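You operate a simulated robot arm through the tools that you are given. There is no shell and no other tool. Be economical: measure what you need, move in short steps, check, and stop when the job is done.

The job below is to be done with a simulated robot arm. You get a single attempt, and the scene is never put back.

## Task
Roll the trolley out, brake it and slot in the day tag that matches its panel's age.
Fine: drop nothing.

Only the result counts: the job must be done as asked and must still hold three seconds after the hand-in. Knocking over, shifting, dropping, spilling or breaking anything else fails it.

## Robot
A 7-joint arm with a two-finger parallel gripper on a trunk, on a base that drives. Base frame: it is fixed to the floor where the robot stands at the start and does not move with it; the origin is under the middle of the robot, x ahead of it, y to its left, z up. Lengths are in cm, angles in degrees, forces in N, time in s.
With the tool pointing down near the work surface it reaches from about 26 to 60 cm from the robot's upright axis, wherever it stands. Its first joint turns from -166.0 to 166.0 degrees. Places, roughly: blue door of the tent [100, 20, 80]; brake lever [110, 0, 80]; orange day tag, white day tag, yellow day tag [100, -100, 100]; orange trolley [140, 20, 40]; red ribbed panel [125, 25, 75]; tag slot of the trolley [150, 0, 80]; top deck of the trolley [140, 20, 80]. Payload 3.4 kg.
The TCP is the grasp point between the finger pads, 3 cm short of the fingertips. In the tool frame z runs along the fingers and y along their closing line. Largest opening 9.4 cm; finger width 2.8, thickness 1; the body of the gripper, 5 by 9.6 cm, starts 5.5 cm behind the TCP.
Orientation is that of the tool frame in the base frame, as [roll, pitch, yaw] about the fixed x, y, z axes, in that order (R = Rz(yaw) Ry(pitch) Rx(roll)). With the fingers straight down and closing along the base's y, the tool's x points along the base's -x, its y along +y and its z along -z.

## Interface
- The arm moves only by the tool arm_command. Its argument "rows" is a list of rows, each a list of 6 numbers: the shift along the tool's x, y, z in cm, then the turn, a rotation vector about the tool's x, y, z in degrees. In form: [[tx, ty, tz, wx, wy, wz], ...]. A call has 1 to 12 rows; each row is the pose to reach, as a shift and turn from the pose commanded when the call began, along the tool's axes at that moment. "grip" is the opening, from 0 (shut) to 1 (fully open), set as the call begins (left out, the last holds). A row lasts 0.2 s, in which the tool goes at most 5 cm and 8.6 degrees; a call with a longer step from one row to the next is refused whole, and so is a gripper value outside its range. Where a pose cannot be reached the arm comes as near as it can. A force on the tool above 50 N (or 10 N above the force at the start of the call, whichever is more), or a blocked arm, ends the call early, and 0.2 s more pass. Each finger travels about 7.2 cm/s and halts on what it meets, pressing with about 21 N; the grip force reading is that of the motor and also rises with nothing between the fingers. The clock runs only during rows and for 0.2 s after the last one: add rows that repeat a pose to give the fingers time. It gives the time, the measured TCP pose, the force on the tool (base axes), the opening and the grip force at its end, in the units of the frame above (readings bear some noise), with the torque about the TCP (base axes, N m) and any sound that the robot's microphone picked up.
- Cameras (640 x 400 px; columns grow to the right, rows downward): "scene" is now at [2.54, 13.18, 152.46]; the picture's right is [-0.23, -0.97, 0.00], its down [-0.57, 0.14, -0.81] and it looks along [0.78, -0.19, -0.59] (base axes); focal length 288 px, centre (320, 200). "wrist" rides on the gripper at [7.6, 1.4, -10.3] in the tool frame; the picture's right is [-0.18, 0.98, 0.00], its down [-0.75, -0.14, -0.64] and it looks along [-0.63, -0.12, 0.77] (tool axes); focal length 243 px, centre (320, 200). There is no depth. A picture from a camera that has moved, and an enlarged one, comes with that camera's place and axes in the base frame and with its lens.
- get_image(camera): a new picture of that camera. It takes no simulated time.
- slide_trunk(by): slides the trunk up (or, below 0, down) by that many cm; the arm and the scene camera ride with it, the base frame stays. It gives what a move gives, with no picture.
- base_move(legs): drives the robot by 1 to 6 legs, each [ahead, left, turn to the left] in cm, cm and degrees, along the robot's own axes; the way and the turn of a leg run together, so that a leg with both is an arc; at most 150 cm and 180 degrees a leg. The arm and the cameras ride along, it lands a little off, and it stops where it bumps. It gives what a move gives.
- head_to(pan, tilt): turns the head with the scene camera to pan (to the left, within 155 degrees either way) and tilt (down, from -29 to 69), counted from straight ahead of the robot. It gives what a move gives.
- enlarge(camera, box): a new picture of the part [left, top, right, bottom] of that camera's present view, enlarged. It takes no simulated time.
- hand_in(): hands the job in; it is judged then, once.

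Work in short steps. Places have to be worked out from the pictures, the camera data and where the tool is seen: move nearer, look again, correct. Check each grasp and each placing, and mend what went wrong. You have 120 turns and 90 pictures in all, those below and enlarged ones among them. Open the gripper and draw the arm clear of the work before you hand the job in, unless the task says otherwise; then end with one line.

The tools are called as name(argument=value, ...) on one line, values as JSON. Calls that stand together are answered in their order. arm_command: Moves the arm, as the interface text tells. Its arguments: {"type":"object","properties":{"rows":{"type":"array","items":{"type":"array","items":{"type":"number"}}},"grip":{"type":"number"}},"required":["rows"]} The other tools are called the same way: slide_trunk (by) slides the trunk up or down; base_move (legs) drives the base; head_to (pan, tilt) turns the head that bears the scene camera; get_image (camera) takes a picture; enlarge (camera, box) takes an enlarged picture of a part of a camera's view; hand_in () hands the job in.

At the start:

```text
t: 0.0
eef_pos: [34.09, -6.19, 117.45]
ee_rot: [-179.9, 0.0, -180.0]
contact_force: [1.1, -0.2, -0.6]
moment: [0.01, 0.01, 0.02]
finger_gap: 9.4
finger_force: 0.0
trunk travel left (down, up): [-17.5, 21.1]
robot x, y, heading: [-0.36, -0.25, 0.0]
head pan, tilt: [-13.6, 36.2]
```

scene: 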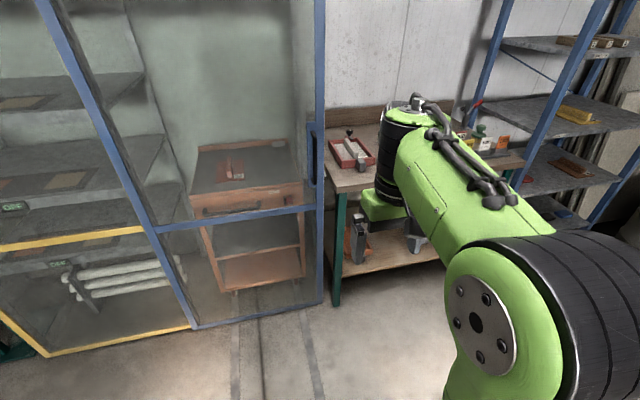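
wrist: 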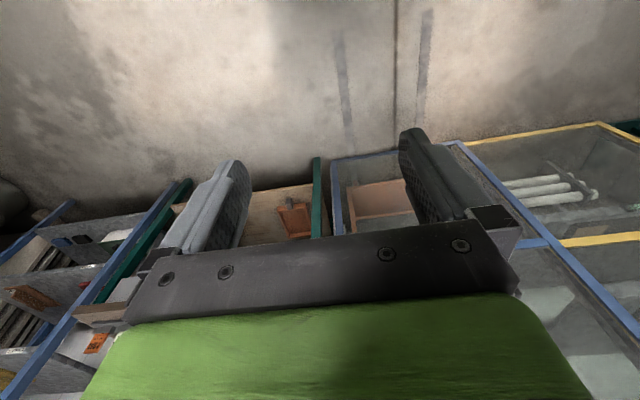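

The trolley stands inside a tent behind a clear blue-framed door; the tags are on the bench to the right. I look closer at both.

enlarge(camera="scene", box=[140, 80, 380, 330])

head_to(pan=-45, tilt=30)

get_image(camera="scene")

```text
1.60 times, centred on (260, 205) of scene
camera zoom: at [2.54, 13.18, 152.46], right [-0.23, -0.97, 0.0], down [-0.57, 0.14, -0.81], along [0.78, -0.19, -0.59], focal length 462 px, centre (416, 192)
```

zoom: 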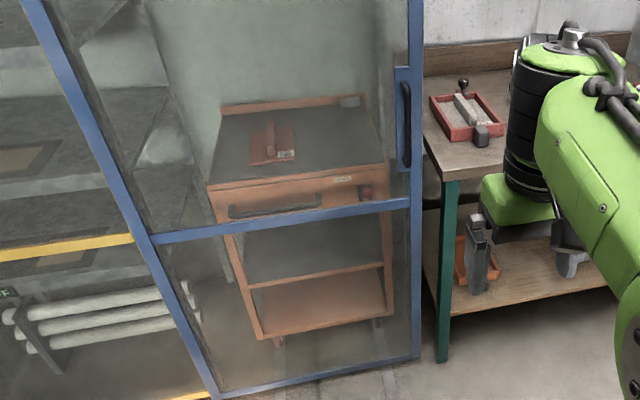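

```text
t: 1.0
eef_pos: [34.01, -6.17, 117.47]
ee_rot: [180.0, 0.0, 180.0]
contact_force: [0.1, -0.3, -0.1]
moment: [-0.01, -0.03, 0.0]
finger_gap: 9.42
finger_force: 0.0
trunk travel left (down, up): [-17.5, 21.1]
robot x, y, heading: [-0.0, 0.02, -0.0]
head pan, tilt: [-45.0, 30.0]
```

```text
86 pictures are left
camera scene: at [0.44, 8.85, 153.42], right [-0.71, -0.71, 0.0], down [-0.35, 0.35, -0.87], along [0.61, -0.61, -0.5], focal length 288 px, centre (320, 200)
```

scene: 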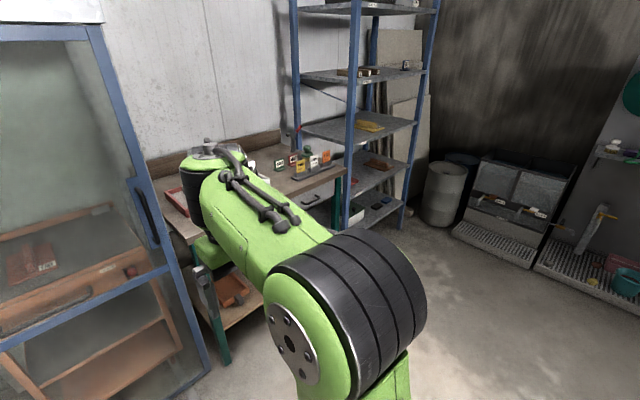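

Tags stand in a rack at the bench's right end. I zoom in on them and on the panel's label.

enlarge(camera="scene", box=[250, 125, 350, 190])

enlarge(camera="scene", box=[0, 190, 180, 310])

head_to(pan=5, tilt=15)

get_image(camera="scene")

```text
6.15 times, centred on (300, 158) of scene
camera zoom: at [0.44, 8.85, 153.42], right [-0.71, -0.71, 0.0], down [-0.35, 0.35, -0.87], along [0.61, -0.61, -0.5], focal length 1775 px, centre (443, 462)
```

zoom: 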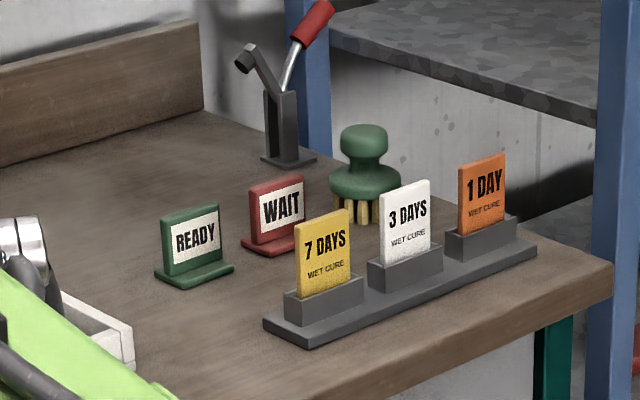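

```text
3.33 times, centred on (90, 250) of scene
camera zoom: at [0.44, 8.85, 153.42], right [-0.71, -0.71, 0.0], down [-0.35, 0.35, -0.87], along [0.61, -0.61, -0.5], focal length 962 px, centre (1087, 33)
```

zoom: 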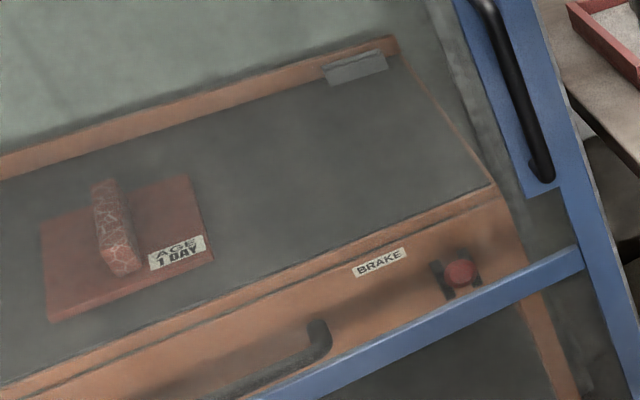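

```text
t: 2.1
eef_pos: [33.9, -6.11, 117.58]
ee_rot: [179.9, 0.0, -179.9]
contact_force: [0.7, 0.1, -0.5]
moment: [-0.02, 0.0, 0.03]
finger_gap: 9.39
finger_force: 0.0
trunk travel left (down, up): [-17.5, 21.1]
robot x, y, heading: [-0.3, -0.14, 0.0]
head pan, tilt: [5.0, 15.0]
```

```text
83 pictures are left
camera scene: at [3.35, 16.04, 155.84], right [0.09, -1.0, 0.0], down [-0.26, -0.02, -0.97], along [0.96, 0.08, -0.26], focal length 288 px, centre (320, 200)
```

scene: 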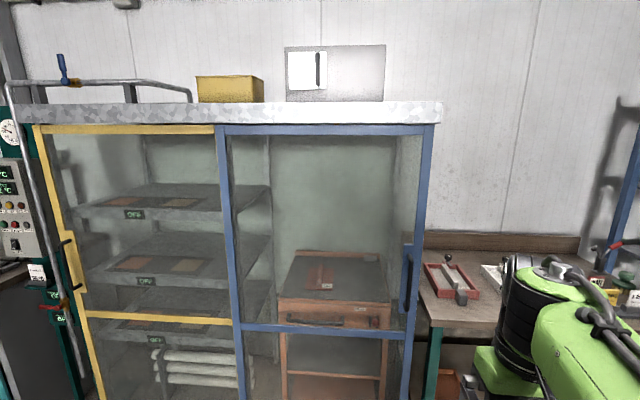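

The label reads "AGE 1 DAY". I look closely at door rails, handle and the label again.

enlarge(camera="scene", box=[200, 100, 450, 256])

enlarge(camera="scene", box=[270, 240, 430, 340])

enlarge(camera="scene", box=[0, 90, 260, 252])

head_to(pan=5, tilt=50)

get_image(camera="scene")

```text
2.56 times, centred on (325, 178) of scene
camera zoom: at [3.35, 16.04, 155.84], right [0.09, -1.0, 0.0], down [-0.26, -0.02, -0.97], along [0.96, 0.08, -0.26], focal length 738 px, centre (307, 256)
```

zoom: 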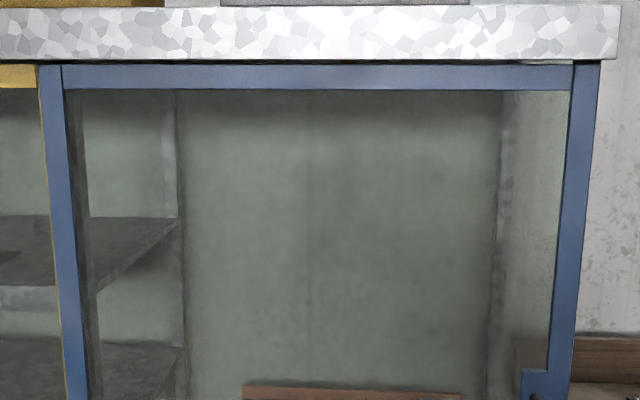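

```text
4.00 times, centred on (350, 290) of scene
camera zoom: at [3.35, 16.04, 155.84], right [0.09, -1.0, 0.0], down [-0.26, -0.02, -0.97], along [0.96, 0.08, -0.26], focal length 1154 px, centre (200, -160)
```

zoom: 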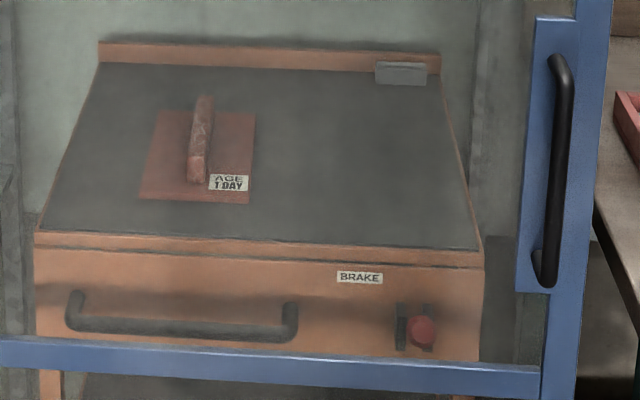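

```text
2.46 times, centred on (130, 171) of scene
camera zoom: at [3.35, 16.04, 155.84], right [0.09, -1.0, 0.0], down [-0.26, -0.02, -0.97], along [0.96, 0.08, -0.26], focal length 710 px, centre (788, 271)
```

zoom: 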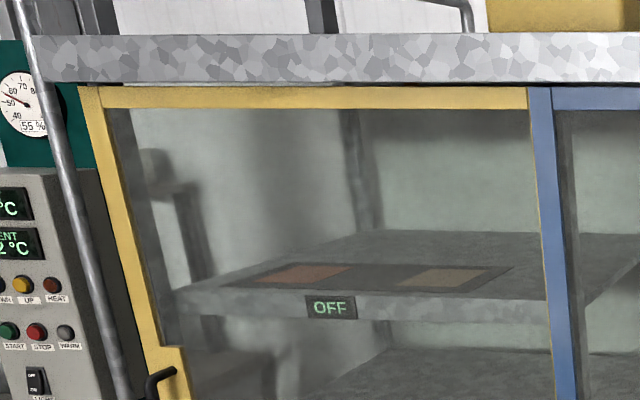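

```text
t: 3.2
eef_pos: [34.03, -6.16, 117.53]
ee_rot: [-180.0, 0.1, -180.0]
contact_force: [-0.3, -0.8, 0.4]
moment: [0.0, -0.03, 0.02]
finger_gap: 9.4
finger_force: 0.1
trunk travel left (down, up): [-17.5, 21.1]
robot x, y, heading: [0.05, -0.11, 0.2]
head pan, tilt: [5.0, 50.0]
```

```text
79 pictures are left
camera scene: at [1.72, 15.91, 150.48], right [0.09, -1.0, 0.0], down [-0.76, -0.07, -0.64], along [0.64, 0.06, -0.77], focal length 288 px, centre (320, 200)
```

scene: 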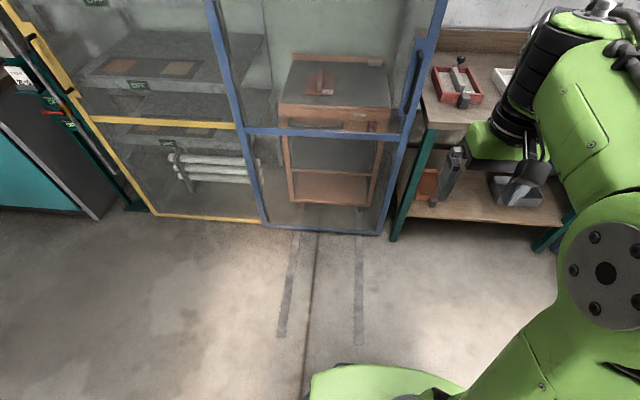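

The label is clearly "AGE 1 DAY" → orange tag. The blue door overlaps the yellow one and should slide left; its vertical handle is at about [97, -8, 100]. I turn the tool horizontal (fingers pointing forward).

arm_command(rows=[[-2, 0, 1, 0, -8.2, 0], [-4, 0, 2, 0, -16.4, 0], [-6, 0, 4, 0, -24.6, 0], [-8, 0, 6, 0, -32.8, 0], [-10, 0, 8, 0, -41, 0], [-12, 0, 10, 0, -49.2, 0], [-14, 0, 12, 0, -57.4, 0], [-16, 0, 14, 0, -65.6, 0], [-17, 0, 15, 0, -73.8, 0], [-18, 0, 16, 0, -82, 0], [-18, 0, 17, 0, -90, 0]], grip=0.55)

head_to(pan=-12, tilt=32)

get_image(camera="scene")

get_image(camera="wrist")

```text
t: 5.6
eef_pos: [51.98, -5.54, 100.93]
ee_rot: [-179.1, 83.3, -178.2]
contact_force: [-0.5, 0.8, 0.8]
moment: [0.03, 0.0, -0.01]
finger_gap: 5.17
finger_force: 0.1
out of reach, approached as far as the arm can: row 11
trunk travel left (down, up): [-17.5, 21.1]
robot x, y, heading: [0.24, 0.05, -0.1]
head pan, tilt: [5.0, 50.0]
```

```text
t: 6.4
eef_pos: [52.01, -5.62, 100.96]
ee_rot: [-178.6, 83.1, -177.5]
contact_force: [0.4, 0.3, 0.8]
moment: [-0.03, 0.02, -0.02]
finger_gap: 5.18
finger_force: 0.1
trunk travel left (down, up): [-17.5, 21.1]
robot x, y, heading: [0.09, 0.01, 0.2]
head pan, tilt: [-12.0, 32.0]
```

```text
78 pictures are left
camera scene: at [2.8, 13.38, 153.1], right [-0.21, -0.98, 0.0], down [-0.52, 0.11, -0.85], along [0.83, -0.18, -0.53], focal length 288 px, centre (320, 200)
```

scene: 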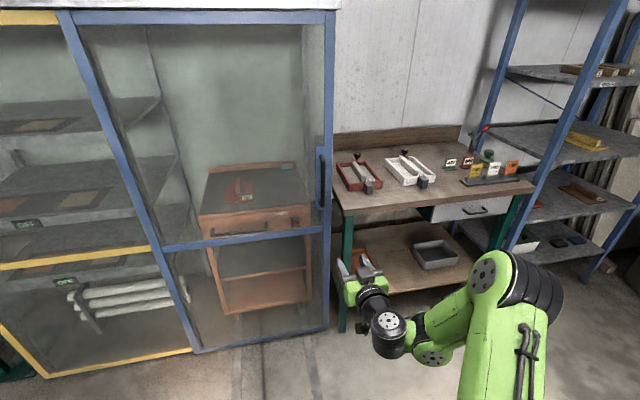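

```text
77 pictures are left
camera wrist: at [40.85, -4.38, 94.52], right [0.0, 0.98, 0.18], down [-0.55, -0.15, 0.82], along [0.84, -0.1, 0.54], focal length 243 px, centre (320, 200)
```

wrist: 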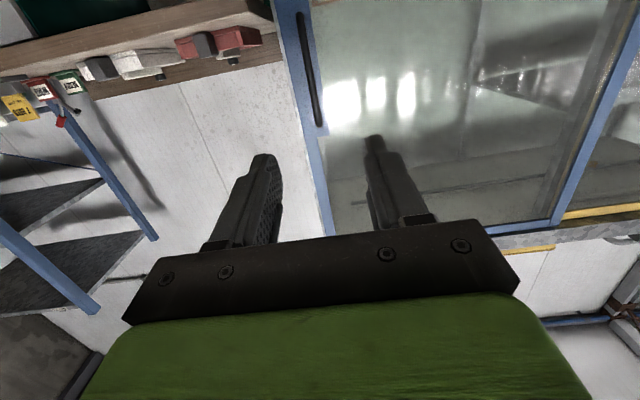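

Handle triangulates to about [97, -7.7, 90–111]. The tool sits at y≈-5.6, so I drive ahead 38 and right 2.

base_move(legs=[[38, -2, 0]])

get_image(camera="wrist")

get_image(camera="scene")

```text
t: 8.8
eef_pos: [90.37, -7.62, 100.93]
ee_rot: [-178.6, 83.2, -177.7]
contact_force: [0.0, -0.5, -0.5]
moment: [0.02, -0.02, -0.01]
finger_gap: 5.18
finger_force: 0.1
trunk travel left (down, up): [-17.5, 21.1]
robot x, y, heading: [38.33, -1.81, 0.0]
head pan, tilt: [-12.0, 32.0]
```

```text
76 pictures are left
camera wrist: at [79.16, -6.38, 94.49], right [0.0, 0.98, 0.18], down [-0.54, -0.15, 0.83], along [0.84, -0.1, 0.54], focal length 243 px, centre (320, 200)
```

wrist: 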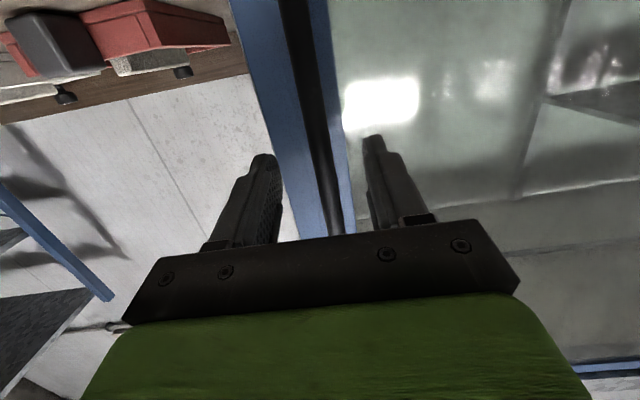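

```text
75 pictures are left
camera scene: at [41.15, 11.35, 153.11], right [-0.21, -0.98, 0.0], down [-0.52, 0.11, -0.85], along [0.83, -0.18, -0.53], focal length 288 px, centre (320, 200)
```

scene: 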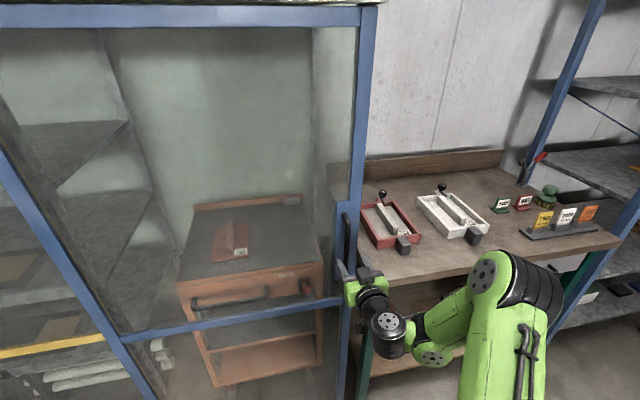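

The bar is between the fingers' line and at x≈97. I advance 5 cm to straddle it.

arm_command(rows=[[0, 0, 1.5, 0, 0, 0], [0, 0, 3, 0, 0, 0], [0, 0, 4.5, 0, 0, 0], [0, 0, 5.5, 0, 0, 0]])

get_image(camera="wrist")

enlarge(camera="scene", box=[290, 180, 450, 320])

```text
t: 9.8
eef_pos: [95.79, -7.14, 100.18]
ee_rot: [-179.0, 83.2, -177.8]
contact_force: [-0.6, -0.3, 0.2]
moment: [-0.04, -0.04, 0.04]
finger_gap: 5.15
finger_force: 0.0
trunk travel left (down, up): [-17.5, 21.1]
robot x, y, heading: [38.22, -2.1, 0.1]
head pan, tilt: [-12.0, 32.0]
```

```text
74 pictures are left
camera wrist: at [84.58, -6.21, 93.89], right [0.0, 0.98, 0.18], down [-0.54, -0.15, 0.82], along [0.84, -0.1, 0.54], focal length 243 px, centre (320, 200)
```

wrist: 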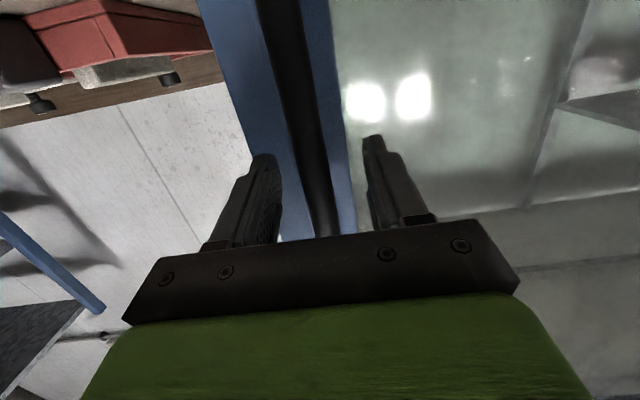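

```text
2.86 times, centred on (370, 250) of scene
camera zoom: at [41.05, 11.37, 153.11], right [-0.21, -0.98, 0.0], down [-0.52, 0.11, -0.85], along [0.83, -0.18, -0.53], focal length 824 px, centre (177, 57)
```

zoom: 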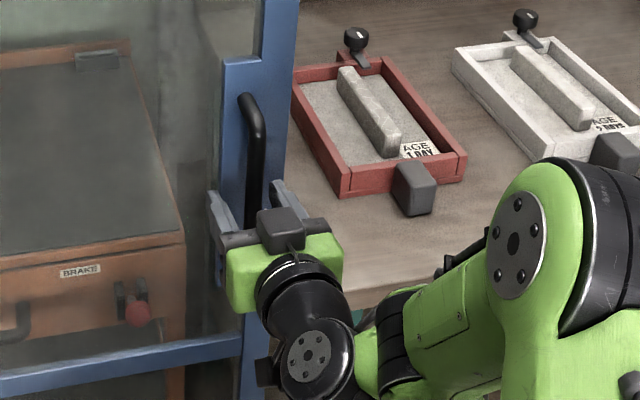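

The bar is straddled. I try sliding the door left by 8 cm with the arm.

arm_command(rows=[[0, 1.5, 0, 0, 0, 0], [0, 3, 0, 0, 0, 0], [0, 4.5, 0, 0, 0, 0], [0, 6, 0, 0, 0, 0], [0, 7, 0, 0, 0, 0], [0, 8, 0, 0, 0, 0], [0, 8, 0, 0, 0, 0]])

get_image(camera="scene")

```text
t: 11.4
eef_pos: [95.59, 0.53, 100.22]
ee_rot: [-179.0, 83.2, -178.0]
contact_force: [1.3, -0.5, 0.0]
moment: [0.0, 0.01, -0.03]
finger_gap: 5.16
finger_force: 0.2
trunk travel left (down, up): [-17.5, 21.1]
robot x, y, heading: [37.8, -1.93, 0.1]
head pan, tilt: [-12.0, 32.0]
```

```text
72 pictures are left
camera scene: at [41.04, 11.34, 153.11], right [-0.21, -0.98, 0.0], down [-0.52, 0.11, -0.85], along [0.83, -0.18, -0.53], focal length 288 px, centre (320, 200)
```

scene: 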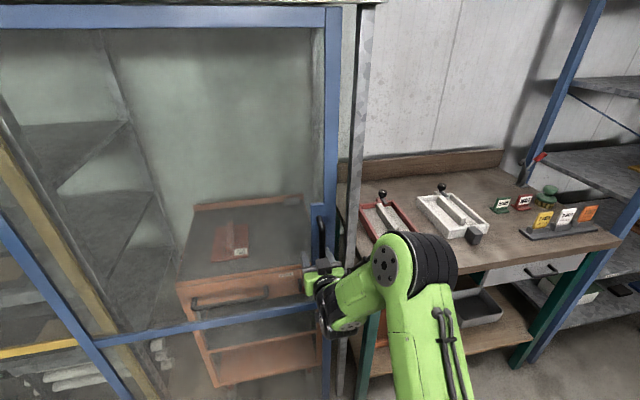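

The door slides freely. I drive the base left 62 cm to carry it open.

base_move(legs=[[0, 62, 0]])

get_image(camera="scene")

```text
t: 14.5
eef_pos: [95.7, 54.71, 100.13]
ee_rot: [-166.3, 83.0, -168.1]
contact_force: [1.1, -22.3, 0.2]
moment: [0.24, 0.05, -0.01]
finger_gap: 6.5
finger_force: 11.6
trunk travel left (down, up): [-17.5, 21.1]
robot x, y, heading: [38.26, 54.97, -0.5]
head pan, tilt: [-12.0, 32.0]
stopped in leg 1: the force on the tool passed its limit at 53 N (the readings are from after the stop); the commanded pose is now the measured one
```

```text
71 pictures are left
camera scene: at [41.16, 68.14, 153.15], right [-0.22, -0.98, 0.0], down [-0.52, 0.12, -0.85], along [0.83, -0.18, -0.53], focal length 288 px, centre (320, 200)
```

scene: 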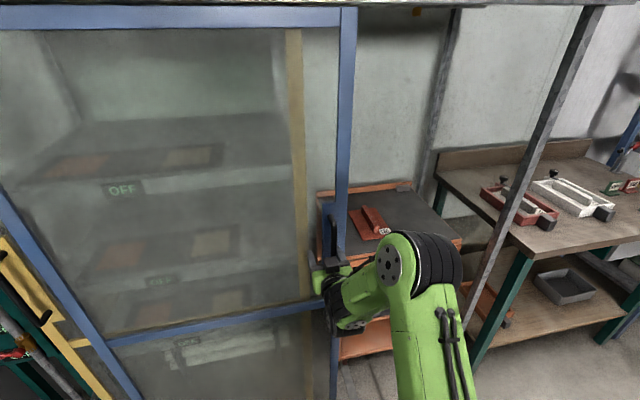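

The door hit its stop, fully open. I relax the push, withdraw the fingers, and drive back and right to view the trolley.

arm_command(rows=[[0, -1.0, 0, 0, 0, 0], [0, -1.5, 0, 0, 0, 0], [0, -1.5, -2.5, 0, 0, 0], [0, -1.5, -5, 0, 0, 0], [0, -1.5, -8, 0, 0, 0]])

base_move(legs=[[-25, 0, 0], [0, -40, 0.5]])

head_to(pan=8, tilt=35)

get_image(camera="scene")

```text
t: 15.7
eef_pos: [87.66, 54.18, 101.22]
ee_rot: [-168.7, 83.1, -170.0]
contact_force: [0.4, -0.5, 0.1]
moment: [0.02, 0.0, 0.04]
finger_gap: 5.17
finger_force: 0.1
trunk travel left (down, up): [-17.5, 21.1]
robot x, y, heading: [37.75, 55.54, -0.3]
head pan, tilt: [-12.0, 32.0]
```

```text
t: 19.6
eef_pos: [62.61, 14.87, 101.2]
ee_rot: [-168.2, 83.0, -168.9]
contact_force: [1.3, 0.2, -0.7]
moment: [-0.02, 0.01, 0.0]
finger_gap: 5.19
finger_force: 0.0
trunk travel left (down, up): [-17.5, 21.1]
robot x, y, heading: [13.14, 15.13, -0.1]
head pan, tilt: [-12.0, 32.0]
```

```text
t: 20.5
eef_pos: [62.67, 14.94, 101.11]
ee_rot: [-168.0, 83.0, -168.6]
contact_force: [-0.3, -0.3, -0.1]
moment: [0.0, 0.01, -0.02]
finger_gap: 5.17
finger_force: 0.0
trunk travel left (down, up): [-17.5, 21.1]
robot x, y, heading: [12.95, 15.32, 0.2]
head pan, tilt: [8.0, 35.0]
```

```text
70 pictures are left
camera scene: at [15.95, 31.86, 152.65], right [0.14, -0.99, 0.0], down [-0.57, -0.08, -0.82], along [0.81, 0.11, -0.57], focal length 288 px, centre (320, 200)
```

scene: 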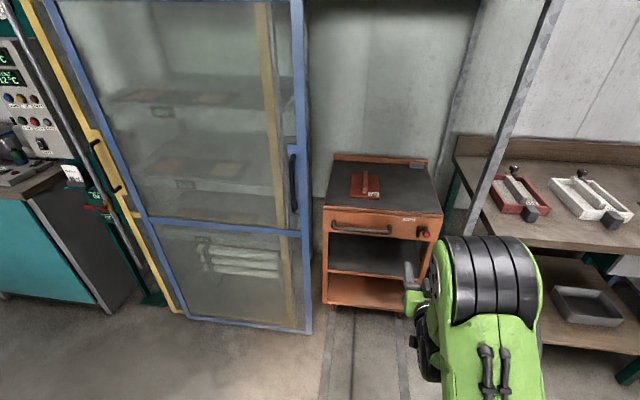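

Trolley is now clear of the door (trolley y≈-5…44, door edge ≈49). Its handle is about z≈69.5, y 15–39, x≈111. I lower the trunk and roll the wrist 90° so the fingers close vertically.

slide_trunk(by=-17)

arm_command(rows=[[1, 0, 0, 0, 0, 8.2], [2, 0, 0, 0, 0, 16.4], [3, 0, 0, 0, 0, 24.6], [4, 0, 0, 0, 0, 32.8], [5, 0, 0, 0, 0, 41], [6, 0, 0, 0, 0, 49.2], [7, 0, 0, 0, 0, 57.4], [8, 0, 0, 0, 0, 65.6], [9, 0, 0, 0, 0, 73.8], [10, 0, 0, 0, 0, 82], [11, 0, 0, 0, 0, 90]], grip=0.6)

get_image(camera="scene")

get_image(camera="wrist")

```text
t: 22.4
eef_pos: [62.61, 14.9, 84.11]
ee_rot: [-167.8, 83.0, -168.6]
contact_force: [0.5, -0.4, 0.2]
moment: [-0.04, -0.01, 0.02]
finger_gap: 5.17
finger_force: 0.0
trunk travel left (down, up): [-0.5, 38.1]
robot x, y, heading: [13.06, 15.61, -0.0]
head pan, tilt: [8.0, 35.0]
```

```text
t: 24.8
eef_pos: [61.36, 14.68, 73.14]
ee_rot: [96.7, 1.4, 89.3]
contact_force: [-0.3, -0.2, 0.7]
moment: [0.0, -0.02, 0.0]
finger_gap: 5.65
finger_force: 0.0
trunk travel left (down, up): [-0.5, 38.1]
robot x, y, heading: [13.33, 15.42, 0.1]
head pan, tilt: [8.0, 35.0]
```

```text
69 pictures are left
camera scene: at [15.95, 31.87, 135.64], right [0.14, -0.99, 0.0], down [-0.57, -0.08, -0.82], along [0.81, 0.12, -0.57], focal length 288 px, centre (320, 200)
```

scene: 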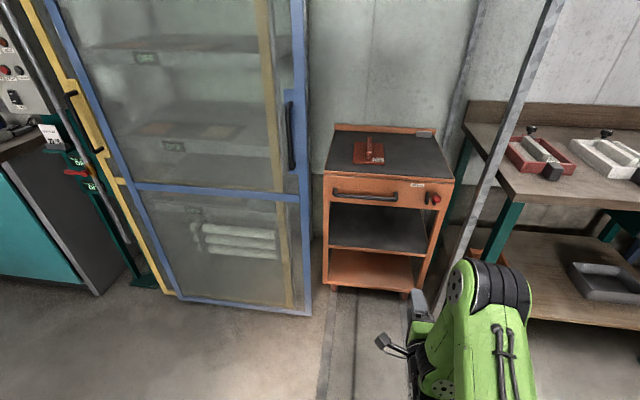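

```text
68 pictures are left
camera wrist: at [51.39, 22.41, 75.56], right [0.11, -0.16, 0.98], down [-0.66, -0.75, -0.05], along [0.74, -0.64, -0.19], focal length 243 px, centre (320, 200)
```

wrist: 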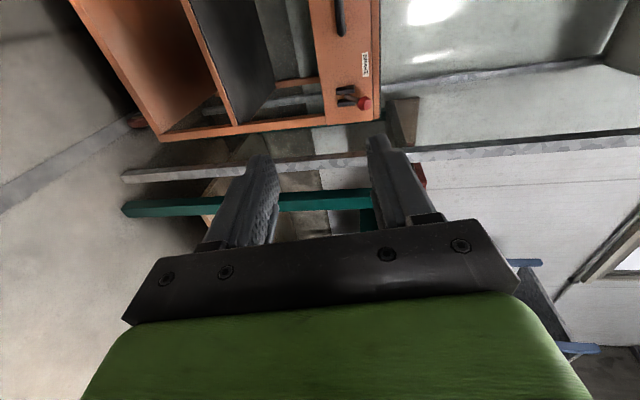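

I zoom on the trolley front to refine handle and brake location.

enlarge(camera="scene", box=[300, 110, 480, 222])

enlarge(camera="wrist", box=[290, 0, 400, 130])

```text
3.56 times, centred on (390, 166) of scene
camera zoom: at [15.95, 31.87, 135.64], right [0.14, -0.99, 0.0], down [-0.57, -0.08, -0.82], along [0.81, 0.12, -0.57], focal length 1026 px, centre (71, 321)
```

zoom: 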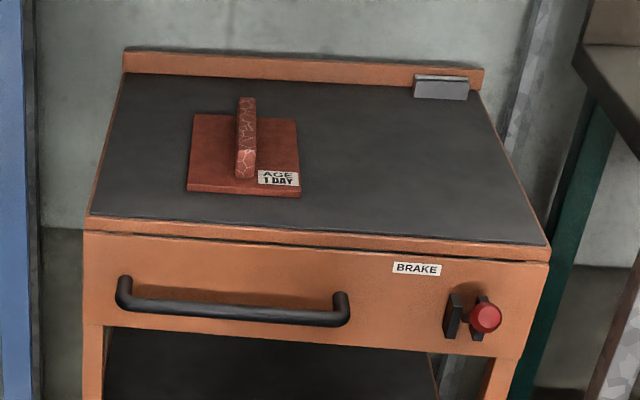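

```text
3.08 times, centred on (345, 65) of wrist
camera zoom: at [51.39, 22.41, 75.56], right [0.11, -0.16, 0.98], down [-0.66, -0.75, -0.05], along [0.74, -0.64, -0.19], focal length 746 px, centre (243, 615)
```

zoom: 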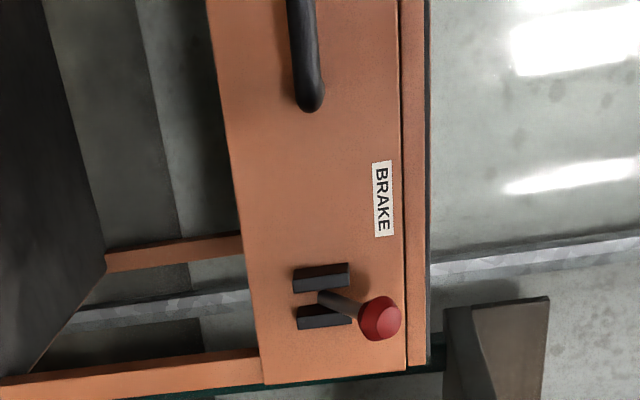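

Triangulation: handle bar at x≈110.7, z≈72.5, y 16–40; brake knob at ≈[107, 2.3, 76]. I level the tool and drive ahead 42, left 5.5.

arm_command(rows=[[0, 0, 0, -3.5, 0, 0], [0, -0.3, 0, -6.8, 0, 0]], grip=0.6)

base_move(legs=[[42, 5.5, 0]])

get_image(camera="scene")

get_image(camera="wrist")

```text
t: 25.4
eef_pos: [61.38, 14.59, 72.72]
ee_rot: [90.1, 1.4, 89.5]
contact_force: [1.0, 0.2, -0.1]
moment: [0.02, 0.02, -0.01]
finger_gap: 5.62
finger_force: 0.0
trunk travel left (down, up): [-0.5, 38.1]
robot x, y, heading: [13.18, 15.33, 0.3]
head pan, tilt: [8.0, 35.0]
```

```text
t: 28.0
eef_pos: [102.94, 20.48, 72.72]
ee_rot: [89.9, 1.5, 89.6]
contact_force: [-0.3, 0.1, -0.3]
moment: [0.0, 0.0, 0.01]
finger_gap: 5.65
finger_force: 0.1
trunk travel left (down, up): [-0.5, 38.1]
robot x, y, heading: [54.57, 20.8, 0.3]
head pan, tilt: [8.0, 35.0]
```

```text
65 pictures are left
camera scene: at [57.48, 37.57, 135.64], right [0.15, -0.99, 0.0], down [-0.57, -0.08, -0.82], along [0.81, 0.12, -0.57], focal length 288 px, centre (320, 200)
```

scene: 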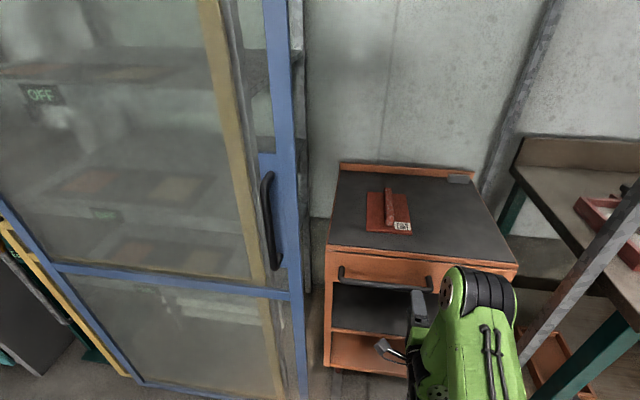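

```text
64 pictures are left
camera wrist: at [92.68, 28.24, 74.06], right [0.0, -0.16, 0.99], down [-0.65, -0.75, -0.12], along [0.76, -0.64, -0.1], focal length 243 px, centre (320, 200)
```

wrist: 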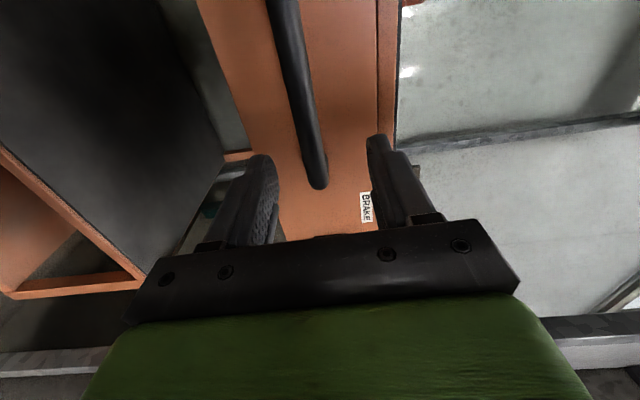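

Bar end lies at ≈[110, 16, 72], level with the open fingers. I advance 7 cm and close on it.

arm_command(rows=[[0, 0, 2, 0, 0, 0], [0, 0, 4, 0, 0, 0], [0, -0.2, 5.5, 0, 0, 0], [0, -0.4, 7, 0, 0, 0]])

get_image(camera="wrist")

```text
t: 29.0
eef_pos: [110.08, 20.53, 72.45]
ee_rot: [90.0, 1.5, 89.6]
contact_force: [-0.3, -0.8, 0.4]
moment: [-0.01, -0.01, 0.03]
finger_gap: 5.64
finger_force: 0.0
trunk travel left (down, up): [-0.5, 38.1]
robot x, y, heading: [54.42, 21.2, 0.3]
head pan, tilt: [8.0, 35.0]
```

```text
63 pictures are left
camera wrist: at [99.73, 28.24, 73.66], right [0.0, -0.16, 0.99], down [-0.65, -0.75, -0.12], along [0.76, -0.64, -0.1], focal length 243 px, centre (320, 200)
```

wrist: 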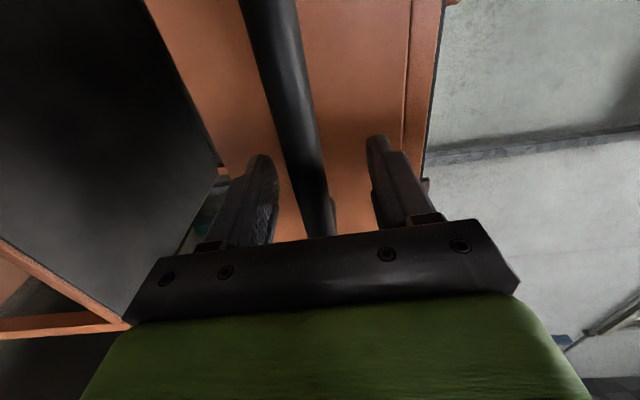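

The bar is between the fingers; I close.

arm_command(rows=[[0, 0, 0, 0, 0, 0], [0, 0, 0, 0, 0, 0], [0, 0, 0, 0, 0, 0], [0, 0, 0, 0, 0, 0]], grip=0.0)

```text
t: 30.0
eef_pos: [109.92, 20.43, 71.94]
ee_rot: [90.7, 1.3, 89.6]
contact_force: [-6.9, 0.3, -31.7]
moment: [1.17, -0.08, 0.04]
finger_gap: 2.26
finger_force: 44.6
trunk travel left (down, up): [-0.5, 38.1]
robot x, y, heading: [54.32, 21.25, 0.7]
head pan, tilt: [8.0, 35.0]
```

Gripped (gap 2.3) but the arm is strained downward ~32 N: the bar sits slightly lower. I lower the tool a little.

arm_command(rows=[[0, -0.4, 0, 0, 0, 0], [0, -0.7, 0, 0, 0, 0], [0, -0.7, 0, 0, 0, 0]])

```text
t: 30.8
eef_pos: [110.01, 20.47, 71.88]
ee_rot: [89.5, 1.4, 89.8]
contact_force: [-4.6, 1.4, 0.7]
moment: [1.01, -0.01, 0.05]
finger_gap: 2.26
finger_force: 44.9
trunk travel left (down, up): [-0.5, 38.1]
robot x, y, heading: [54.91, 20.88, 0.6]
head pan, tilt: [8.0, 35.0]
```

Strain is relieved. I pull the trolley with the base, 10 cm first.

base_move(legs=[[-10, 0, 0]])

get_image(camera="scene")

```text
t: 31.9
eef_pos: [99.8, 20.49, 71.75]
ee_rot: [90.0, 1.5, 89.6]
contact_force: [-0.5, -0.4, -0.2]
moment: [-0.04, 0.04, 0.0]
finger_gap: 0.0
finger_force: 33.4
trunk travel left (down, up): [-0.5, 38.1]
robot x, y, heading: [44.69, 21.02, 0.5]
head pan, tilt: [8.0, 35.0]
```

```text
62 pictures are left
camera scene: at [47.33, 37.5, 135.64], right [0.14, -0.99, 0.0], down [-0.57, -0.08, -0.82], along [0.81, 0.12, -0.57], focal length 288 px, centre (320, 200)
```

scene: 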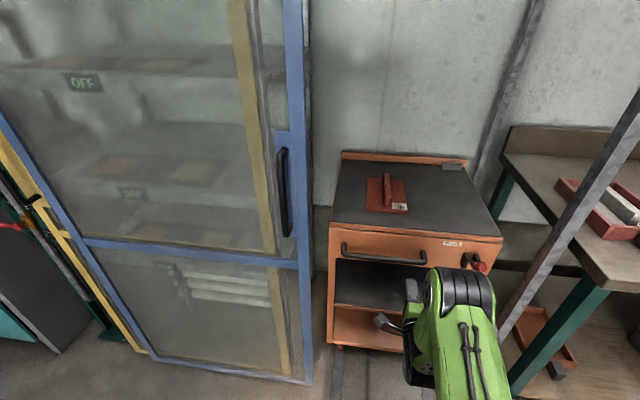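

The grip slipped off rather than pulling the trolley (bar still at x≈111.5). I'll hook instead: tilt the tool ~48° down so a finger goes behind the bar.

arm_command(rows=[[0, 1, 0, 8, 0, 0], [0, 2, -0.5, 16, 0, 0], [0, 3, -1, 24, 0, 0], [0, 4, -1, 32, 0, 0], [0, 5, -1, 40, 0, 0], [0, 6, -1, 48, 0, 0]], grip=0.42)

base_move(legs=[[6.5, 0, 0]])

get_image(camera="wrist")

get_image(camera="scene")

```text
t: 33.3
eef_pos: [98.96, 20.59, 77.77]
ee_rot: [138.1, 1.4, 89.7]
contact_force: [-0.2, -0.2, -0.8]
moment: [0.01, -0.04, 0.01]
finger_gap: 3.97
finger_force: 0.0
trunk travel left (down, up): [-0.5, 38.1]
robot x, y, heading: [45.19, 21.24, 0.0]
head pan, tilt: [8.0, 35.0]
```

```text
t: 34.3
eef_pos: [105.42, 20.69, 77.64]
ee_rot: [138.1, 1.5, 89.6]
contact_force: [-1.0, 0.2, -0.8]
moment: [-0.02, 0.01, -0.01]
finger_gap: 3.94
finger_force: 0.0
trunk travel left (down, up): [-0.5, 38.1]
robot x, y, heading: [51.55, 20.77, 0.4]
head pan, tilt: [8.0, 35.0]
```

```text
61 pictures are left
camera wrist: at [99.62, 28.43, 86.03], right [0.73, -0.17, 0.66], down [-0.54, -0.74, 0.4], along [0.42, -0.65, -0.63], focal length 243 px, centre (320, 200)
```

wrist: 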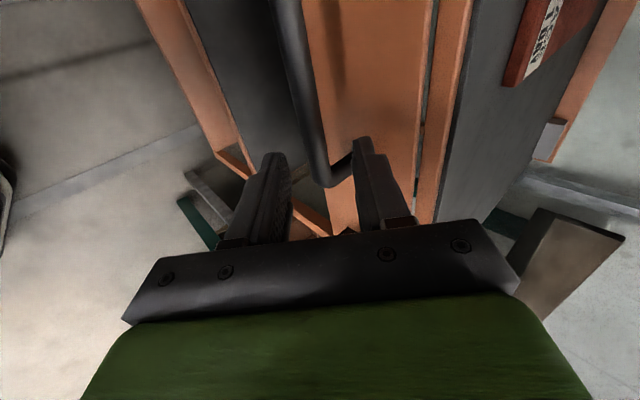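

```text
60 pictures are left
camera scene: at [53.97, 37.54, 135.64], right [0.14, -0.99, 0.0], down [-0.57, -0.08, -0.82], along [0.81, 0.12, -0.57], focal length 288 px, centre (320, 200)
```

scene: 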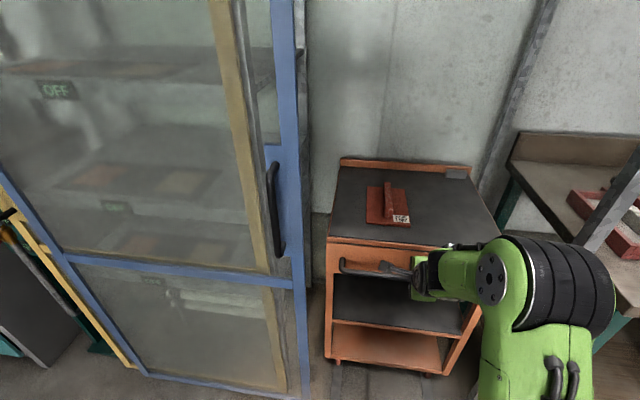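

The bar lies right along the approach line, 7.5 cm ahead. I advance 6 cm.

arm_command(rows=[[0, 0, 2, 0, 0, 0], [0, 0, 4, 0, 0, 0], [0, 0, 5, 0, 0, 0], [0, 0, 6, 0, 0, 0]])

get_image(camera="wrist")

enlarge(camera="scene", box=[320, 220, 480, 320])

```text
t: 35.3
eef_pos: [109.46, 20.37, 73.26]
ee_rot: [138.0, 1.5, 89.6]
contact_force: [-0.7, 0.0, 0.8]
moment: [-0.01, 0.01, 0.0]
finger_gap: 3.97
finger_force: 0.1
trunk travel left (down, up): [-0.5, 38.1]
robot x, y, heading: [50.85, 21.2, 0.4]
head pan, tilt: [8.0, 35.0]
```

```text
59 pictures are left
camera wrist: at [103.6, 28.24, 81.57], right [0.73, -0.17, 0.66], down [-0.54, -0.74, 0.4], along [0.42, -0.65, -0.63], focal length 243 px, centre (320, 200)
```

wrist: 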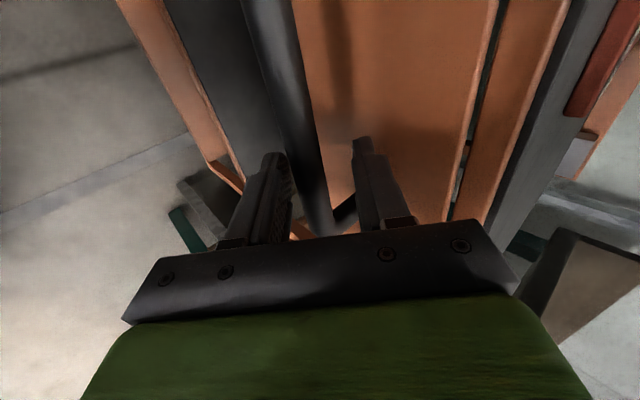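

```text
4.00 times, centred on (400, 270) of scene
camera zoom: at [53.89, 37.54, 135.64], right [0.14, -0.99, 0.0], down [-0.57, -0.08, -0.82], along [0.81, 0.12, -0.57], focal length 1154 px, centre (0, -80)
```

zoom: 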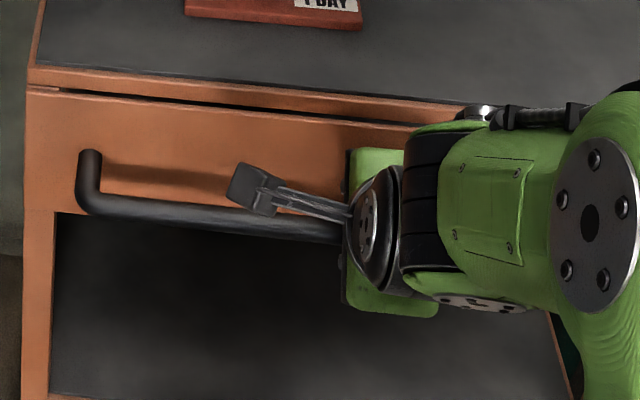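

The bar is between the fingers, upper finger behind it. I close.

arm_command(rows=[[0, 0, 0, 0, 0, 0], [0, 0, 0, 0, 0, 0], [0, 0, 0, 0, 0, 0]], grip=0.0)

```text
t: 36.1
eef_pos: [108.98, 20.47, 72.83]
ee_rot: [138.9, 1.4, 89.7]
contact_force: [-22.8, 1.8, -21.2]
moment: [0.62, 0.24, -1.08]
finger_gap: 1.79
finger_force: 44.7
trunk travel left (down, up): [-0.5, 38.1]
robot x, y, heading: [50.82, 21.27, 0.2]
head pan, tilt: [8.0, 35.0]
```

I relieve the strain and pull 4 cm slowly with the arm, watching the force.

arm_command(rows=[[0, -0.7, 0, 0, 0, 0], [0, -0.7, 0, 0, 0, 0], [0, -1.1, -0.33, 0, 0, 0], [0, -1.4, -0.67, 0, 0, 0], [0, -2.2, -1.3, 0, 0, 0], [0, -2.9, -2.0, 0, 0, 0], [0, -3.7, -2.7, 0, 0, 0], [0, -3.7, -2.7, 0, 0, 0]])

get_image(camera="scene")

```text
t: 37.3
eef_pos: [108.55, 20.46, 73.29]
ee_rot: [136.5, 1.3, 89.4]
contact_force: [26.0, -0.1, -19.4]
moment: [0.85, -0.11, -0.79]
finger_gap: 1.79
finger_force: 45.4
trunk travel left (down, up): [-0.5, 38.1]
robot x, y, heading: [51.29, 21.14, 0.6]
head pan, tilt: [8.0, 35.0]
stopped in row 5: the force on the tool passed its limit at 71 N (the readings are from after the stop); the commanded pose is now the measured one
```

```text
57 pictures are left
camera scene: at [54.59, 37.51, 135.62], right [0.14, -0.99, 0.0], down [-0.57, -0.08, -0.82], along [0.81, 0.12, -0.58], focal length 288 px, centre (320, 200)
```

scene: 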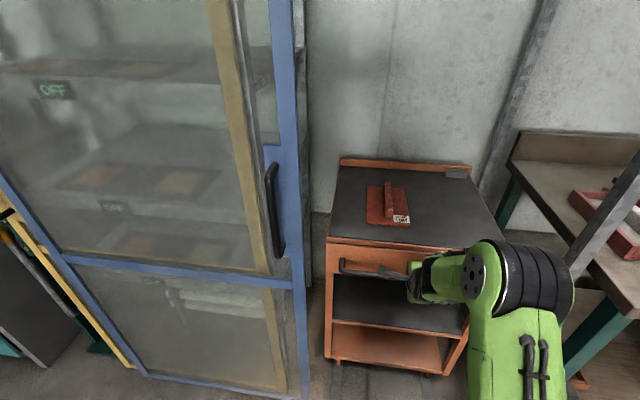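

The trolley resists 71 N: its brake is likely on now (or wheels are chocked). I release, withdraw and inspect the lever and wheels.

arm_command(rows=[[0, 0, 0, 0, 0, 0], [0, 0, 0, 0, 0, 0], [0, 0, -2, 0, 0, 0], [0, 0, -4, 0, 0, 0], [0, 0, -7, 0, 0, 0]], grip=0.6)

base_move(legs=[[-35, 8, 0]])

head_to(pan=-12, tilt=42)

get_image(camera="scene")

```text
t: 38.5
eef_pos: [103.25, 20.42, 78.59]
ee_rot: [136.5, 1.5, 89.4]
contact_force: [0.1, -0.4, 0.5]
moment: [-0.03, 0.01, -0.01]
finger_gap: 5.65
finger_force: 0.1
trunk travel left (down, up): [-0.5, 38.1]
robot x, y, heading: [51.33, 21.09, 0.4]
head pan, tilt: [8.0, 35.0]
```

```text
t: 40.8
eef_pos: [68.53, 28.06, 78.75]
ee_rot: [136.3, 1.6, 89.1]
contact_force: [0.0, -0.2, 0.1]
moment: [0.0, -0.01, 0.01]
finger_gap: 5.63
finger_force: 0.1
trunk travel left (down, up): [-0.5, 38.1]
robot x, y, heading: [16.39, 28.84, 0.0]
head pan, tilt: [8.0, 35.0]
```

```text
t: 41.6
eef_pos: [68.48, 28.08, 78.69]
ee_rot: [136.5, 1.5, 89.0]
contact_force: [-1.3, 0.7, 0.0]
moment: [0.03, 0.0, -0.01]
finger_gap: 5.65
finger_force: 0.2
trunk travel left (down, up): [-0.5, 38.1]
robot x, y, heading: [16.59, 28.8, -0.0]
head pan, tilt: [-12.0, 42.0]
```

```text
56 pictures are left
camera scene: at [18.7, 42.56, 134.6], right [-0.21, -0.98, 0.0], down [-0.65, 0.14, -0.74], along [0.73, -0.15, -0.67], focal length 288 px, centre (320, 200)
```

scene: 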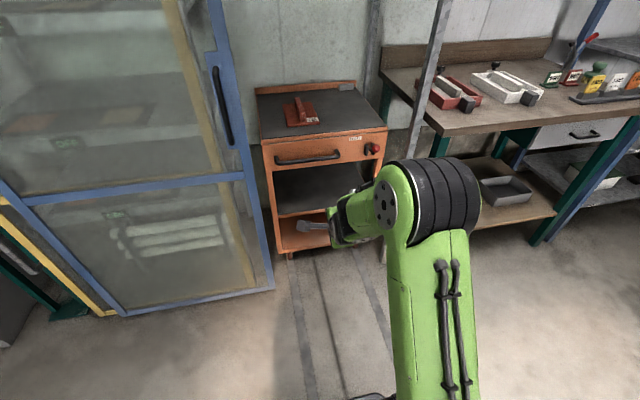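

enlarge(camera="scene", box=[245, 200, 405, 300])

enlarge(camera="scene", box=[330, 120, 400, 170])

```text
4.00 times, centred on (325, 250) of scene
camera zoom: at [18.7, 42.56, 134.6], right [-0.21, -0.98, 0.0], down [-0.65, 0.14, -0.74], along [0.73, -0.15, -0.67], focal length 1154 px, centre (300, 0)
```

zoom: 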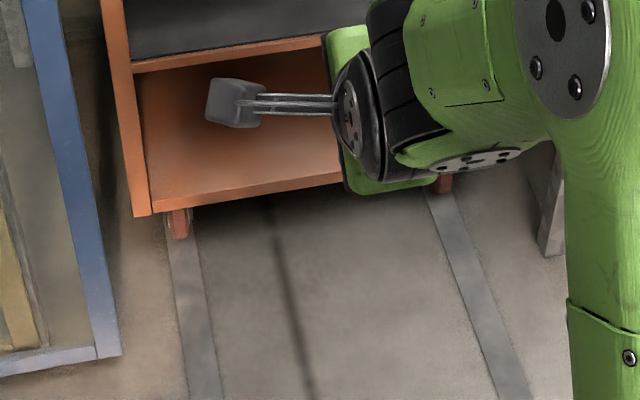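

```text
8.00 times, centred on (365, 145) of scene
camera zoom: at [18.7, 42.56, 134.6], right [-0.21, -0.98, 0.0], down [-0.65, 0.14, -0.74], along [0.73, -0.15, -0.67], focal length 2308 px, centre (-40, 640)
```

zoom: 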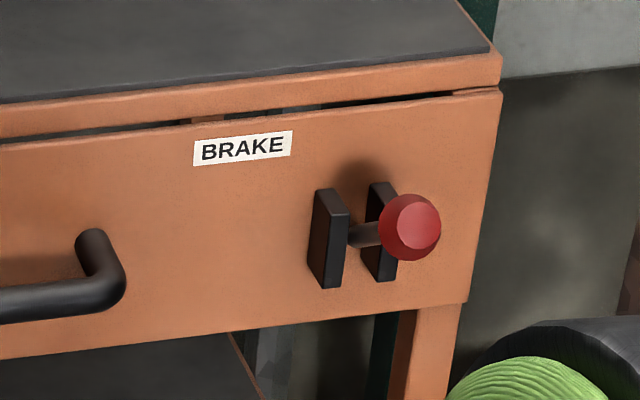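

No chocks. The lever sticks up-out (pivot ≈[114, 2.5, 72], knob ≈[107, 2.3, 76]); the trolley appears braked, so I'll press the knob down and retry. I close the fingers, tilt them nearly vertical, and drive over.

arm_command(rows=[[0, 1, -1, 8, 0, 0], [0, 2, -2, 16, 0, 0], [0, 3, -3, 24, 0, 0], [0, 3.8, -3.6, 30, 0, 0], [0, 3.8, -3.6, 30, 0, 0]], grip=0.0)

base_move(legs=[[0, -25.5, 0], [32, 0, 0]])

get_image(camera="wrist")

get_image(camera="scene")

```text
t: 42.8
eef_pos: [68.77, 28.39, 84.0]
ee_rot: [166.4, 1.5, 89.2]
contact_force: [-0.3, 0.2, -1.2]
moment: [0.01, 0.01, -0.02]
finger_gap: 0.01
finger_force: 20.6
trunk travel left (down, up): [-0.5, 38.1]
robot x, y, heading: [16.33, 29.03, -0.2]
head pan, tilt: [-12.0, 42.0]
```

```text
t: 46.4
eef_pos: [100.53, 2.42, 83.86]
ee_rot: [166.4, 1.6, 89.0]
contact_force: [0.2, -0.5, -0.6]
moment: [0.0, 0.02, -0.01]
finger_gap: 0.0
finger_force: 20.7
trunk travel left (down, up): [-0.5, 38.1]
robot x, y, heading: [48.33, 3.71, -0.2]
head pan, tilt: [-12.0, 42.0]
```

```text
53 pictures are left
camera wrist: at [99.73, 10.35, 93.96], right [0.95, -0.19, 0.24], down [-0.3, -0.73, 0.61], along [0.05, -0.65, -0.76], focal length 243 px, centre (320, 200)
```

wrist: 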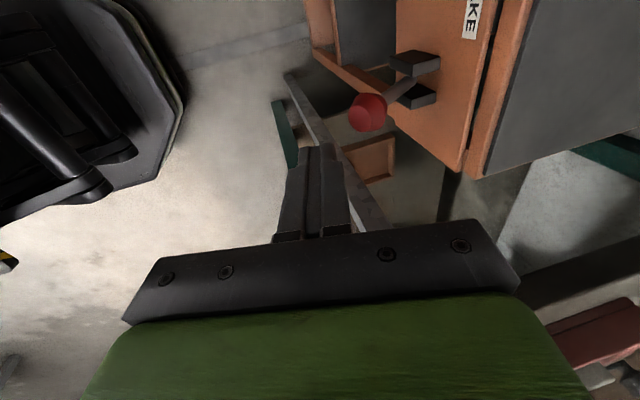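

```text
52 pictures are left
camera scene: at [50.68, 16.8, 134.59], right [-0.21, -0.98, 0.0], down [-0.65, 0.14, -0.74], along [0.73, -0.16, -0.67], focal length 288 px, centre (320, 200)
```

scene: 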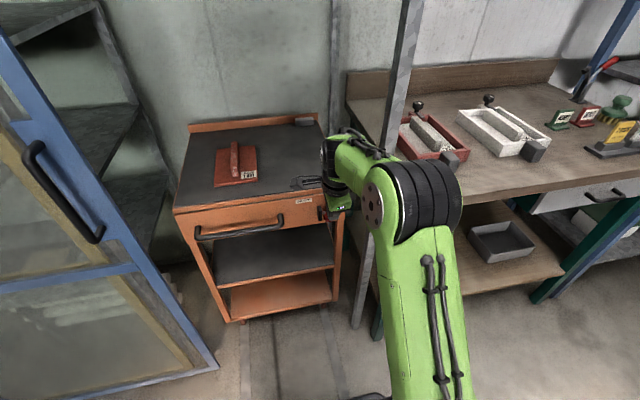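

Knob confirmed at ≈[106.5, 2, 75.5]. I move above it and press down.

arm_command(rows=[[0, 2, 0.5, 0, 0, 0], [0, 4.8, 1.2, 0, 0, 0], [0, 4.4, 2.6, 0, 0, 0], [0, 4.1, 4.1, 0, 0, 0], [0, 3.8, 5.6, 0, 0, 0], [0, 3.5, 7.0, 0, 0, 0], [0, 3.2, 8.5, 0, 0, 0], [0, 2.9, 10, 0, 0, 0], [0, 2.6, 11.5, 0, 0, 0], [0, 2.4, 12.5, 0, 0, 0]])

get_image(camera="wrist")

```text
t: 48.6
eef_pos: [105.85, 2.05, 72.38]
ee_rot: [166.2, 1.5, 89.0]
contact_force: [-0.3, -0.7, 0.2]
moment: [0.0, 0.01, 0.0]
finger_gap: 0.01
finger_force: 20.9
trunk travel left (down, up): [-0.5, 38.1]
robot x, y, heading: [48.5, 3.4, -0.0]
head pan, tilt: [-12.0, 42.0]
```

```text
51 pictures are left
camera wrist: at [105.02, 9.94, 82.41], right [0.95, -0.19, 0.24], down [-0.3, -0.73, 0.61], along [0.06, -0.65, -0.76], focal length 243 px, centre (320, 200)
```

wrist: 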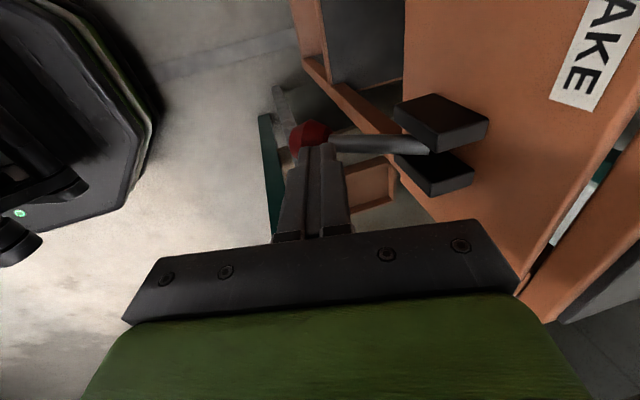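

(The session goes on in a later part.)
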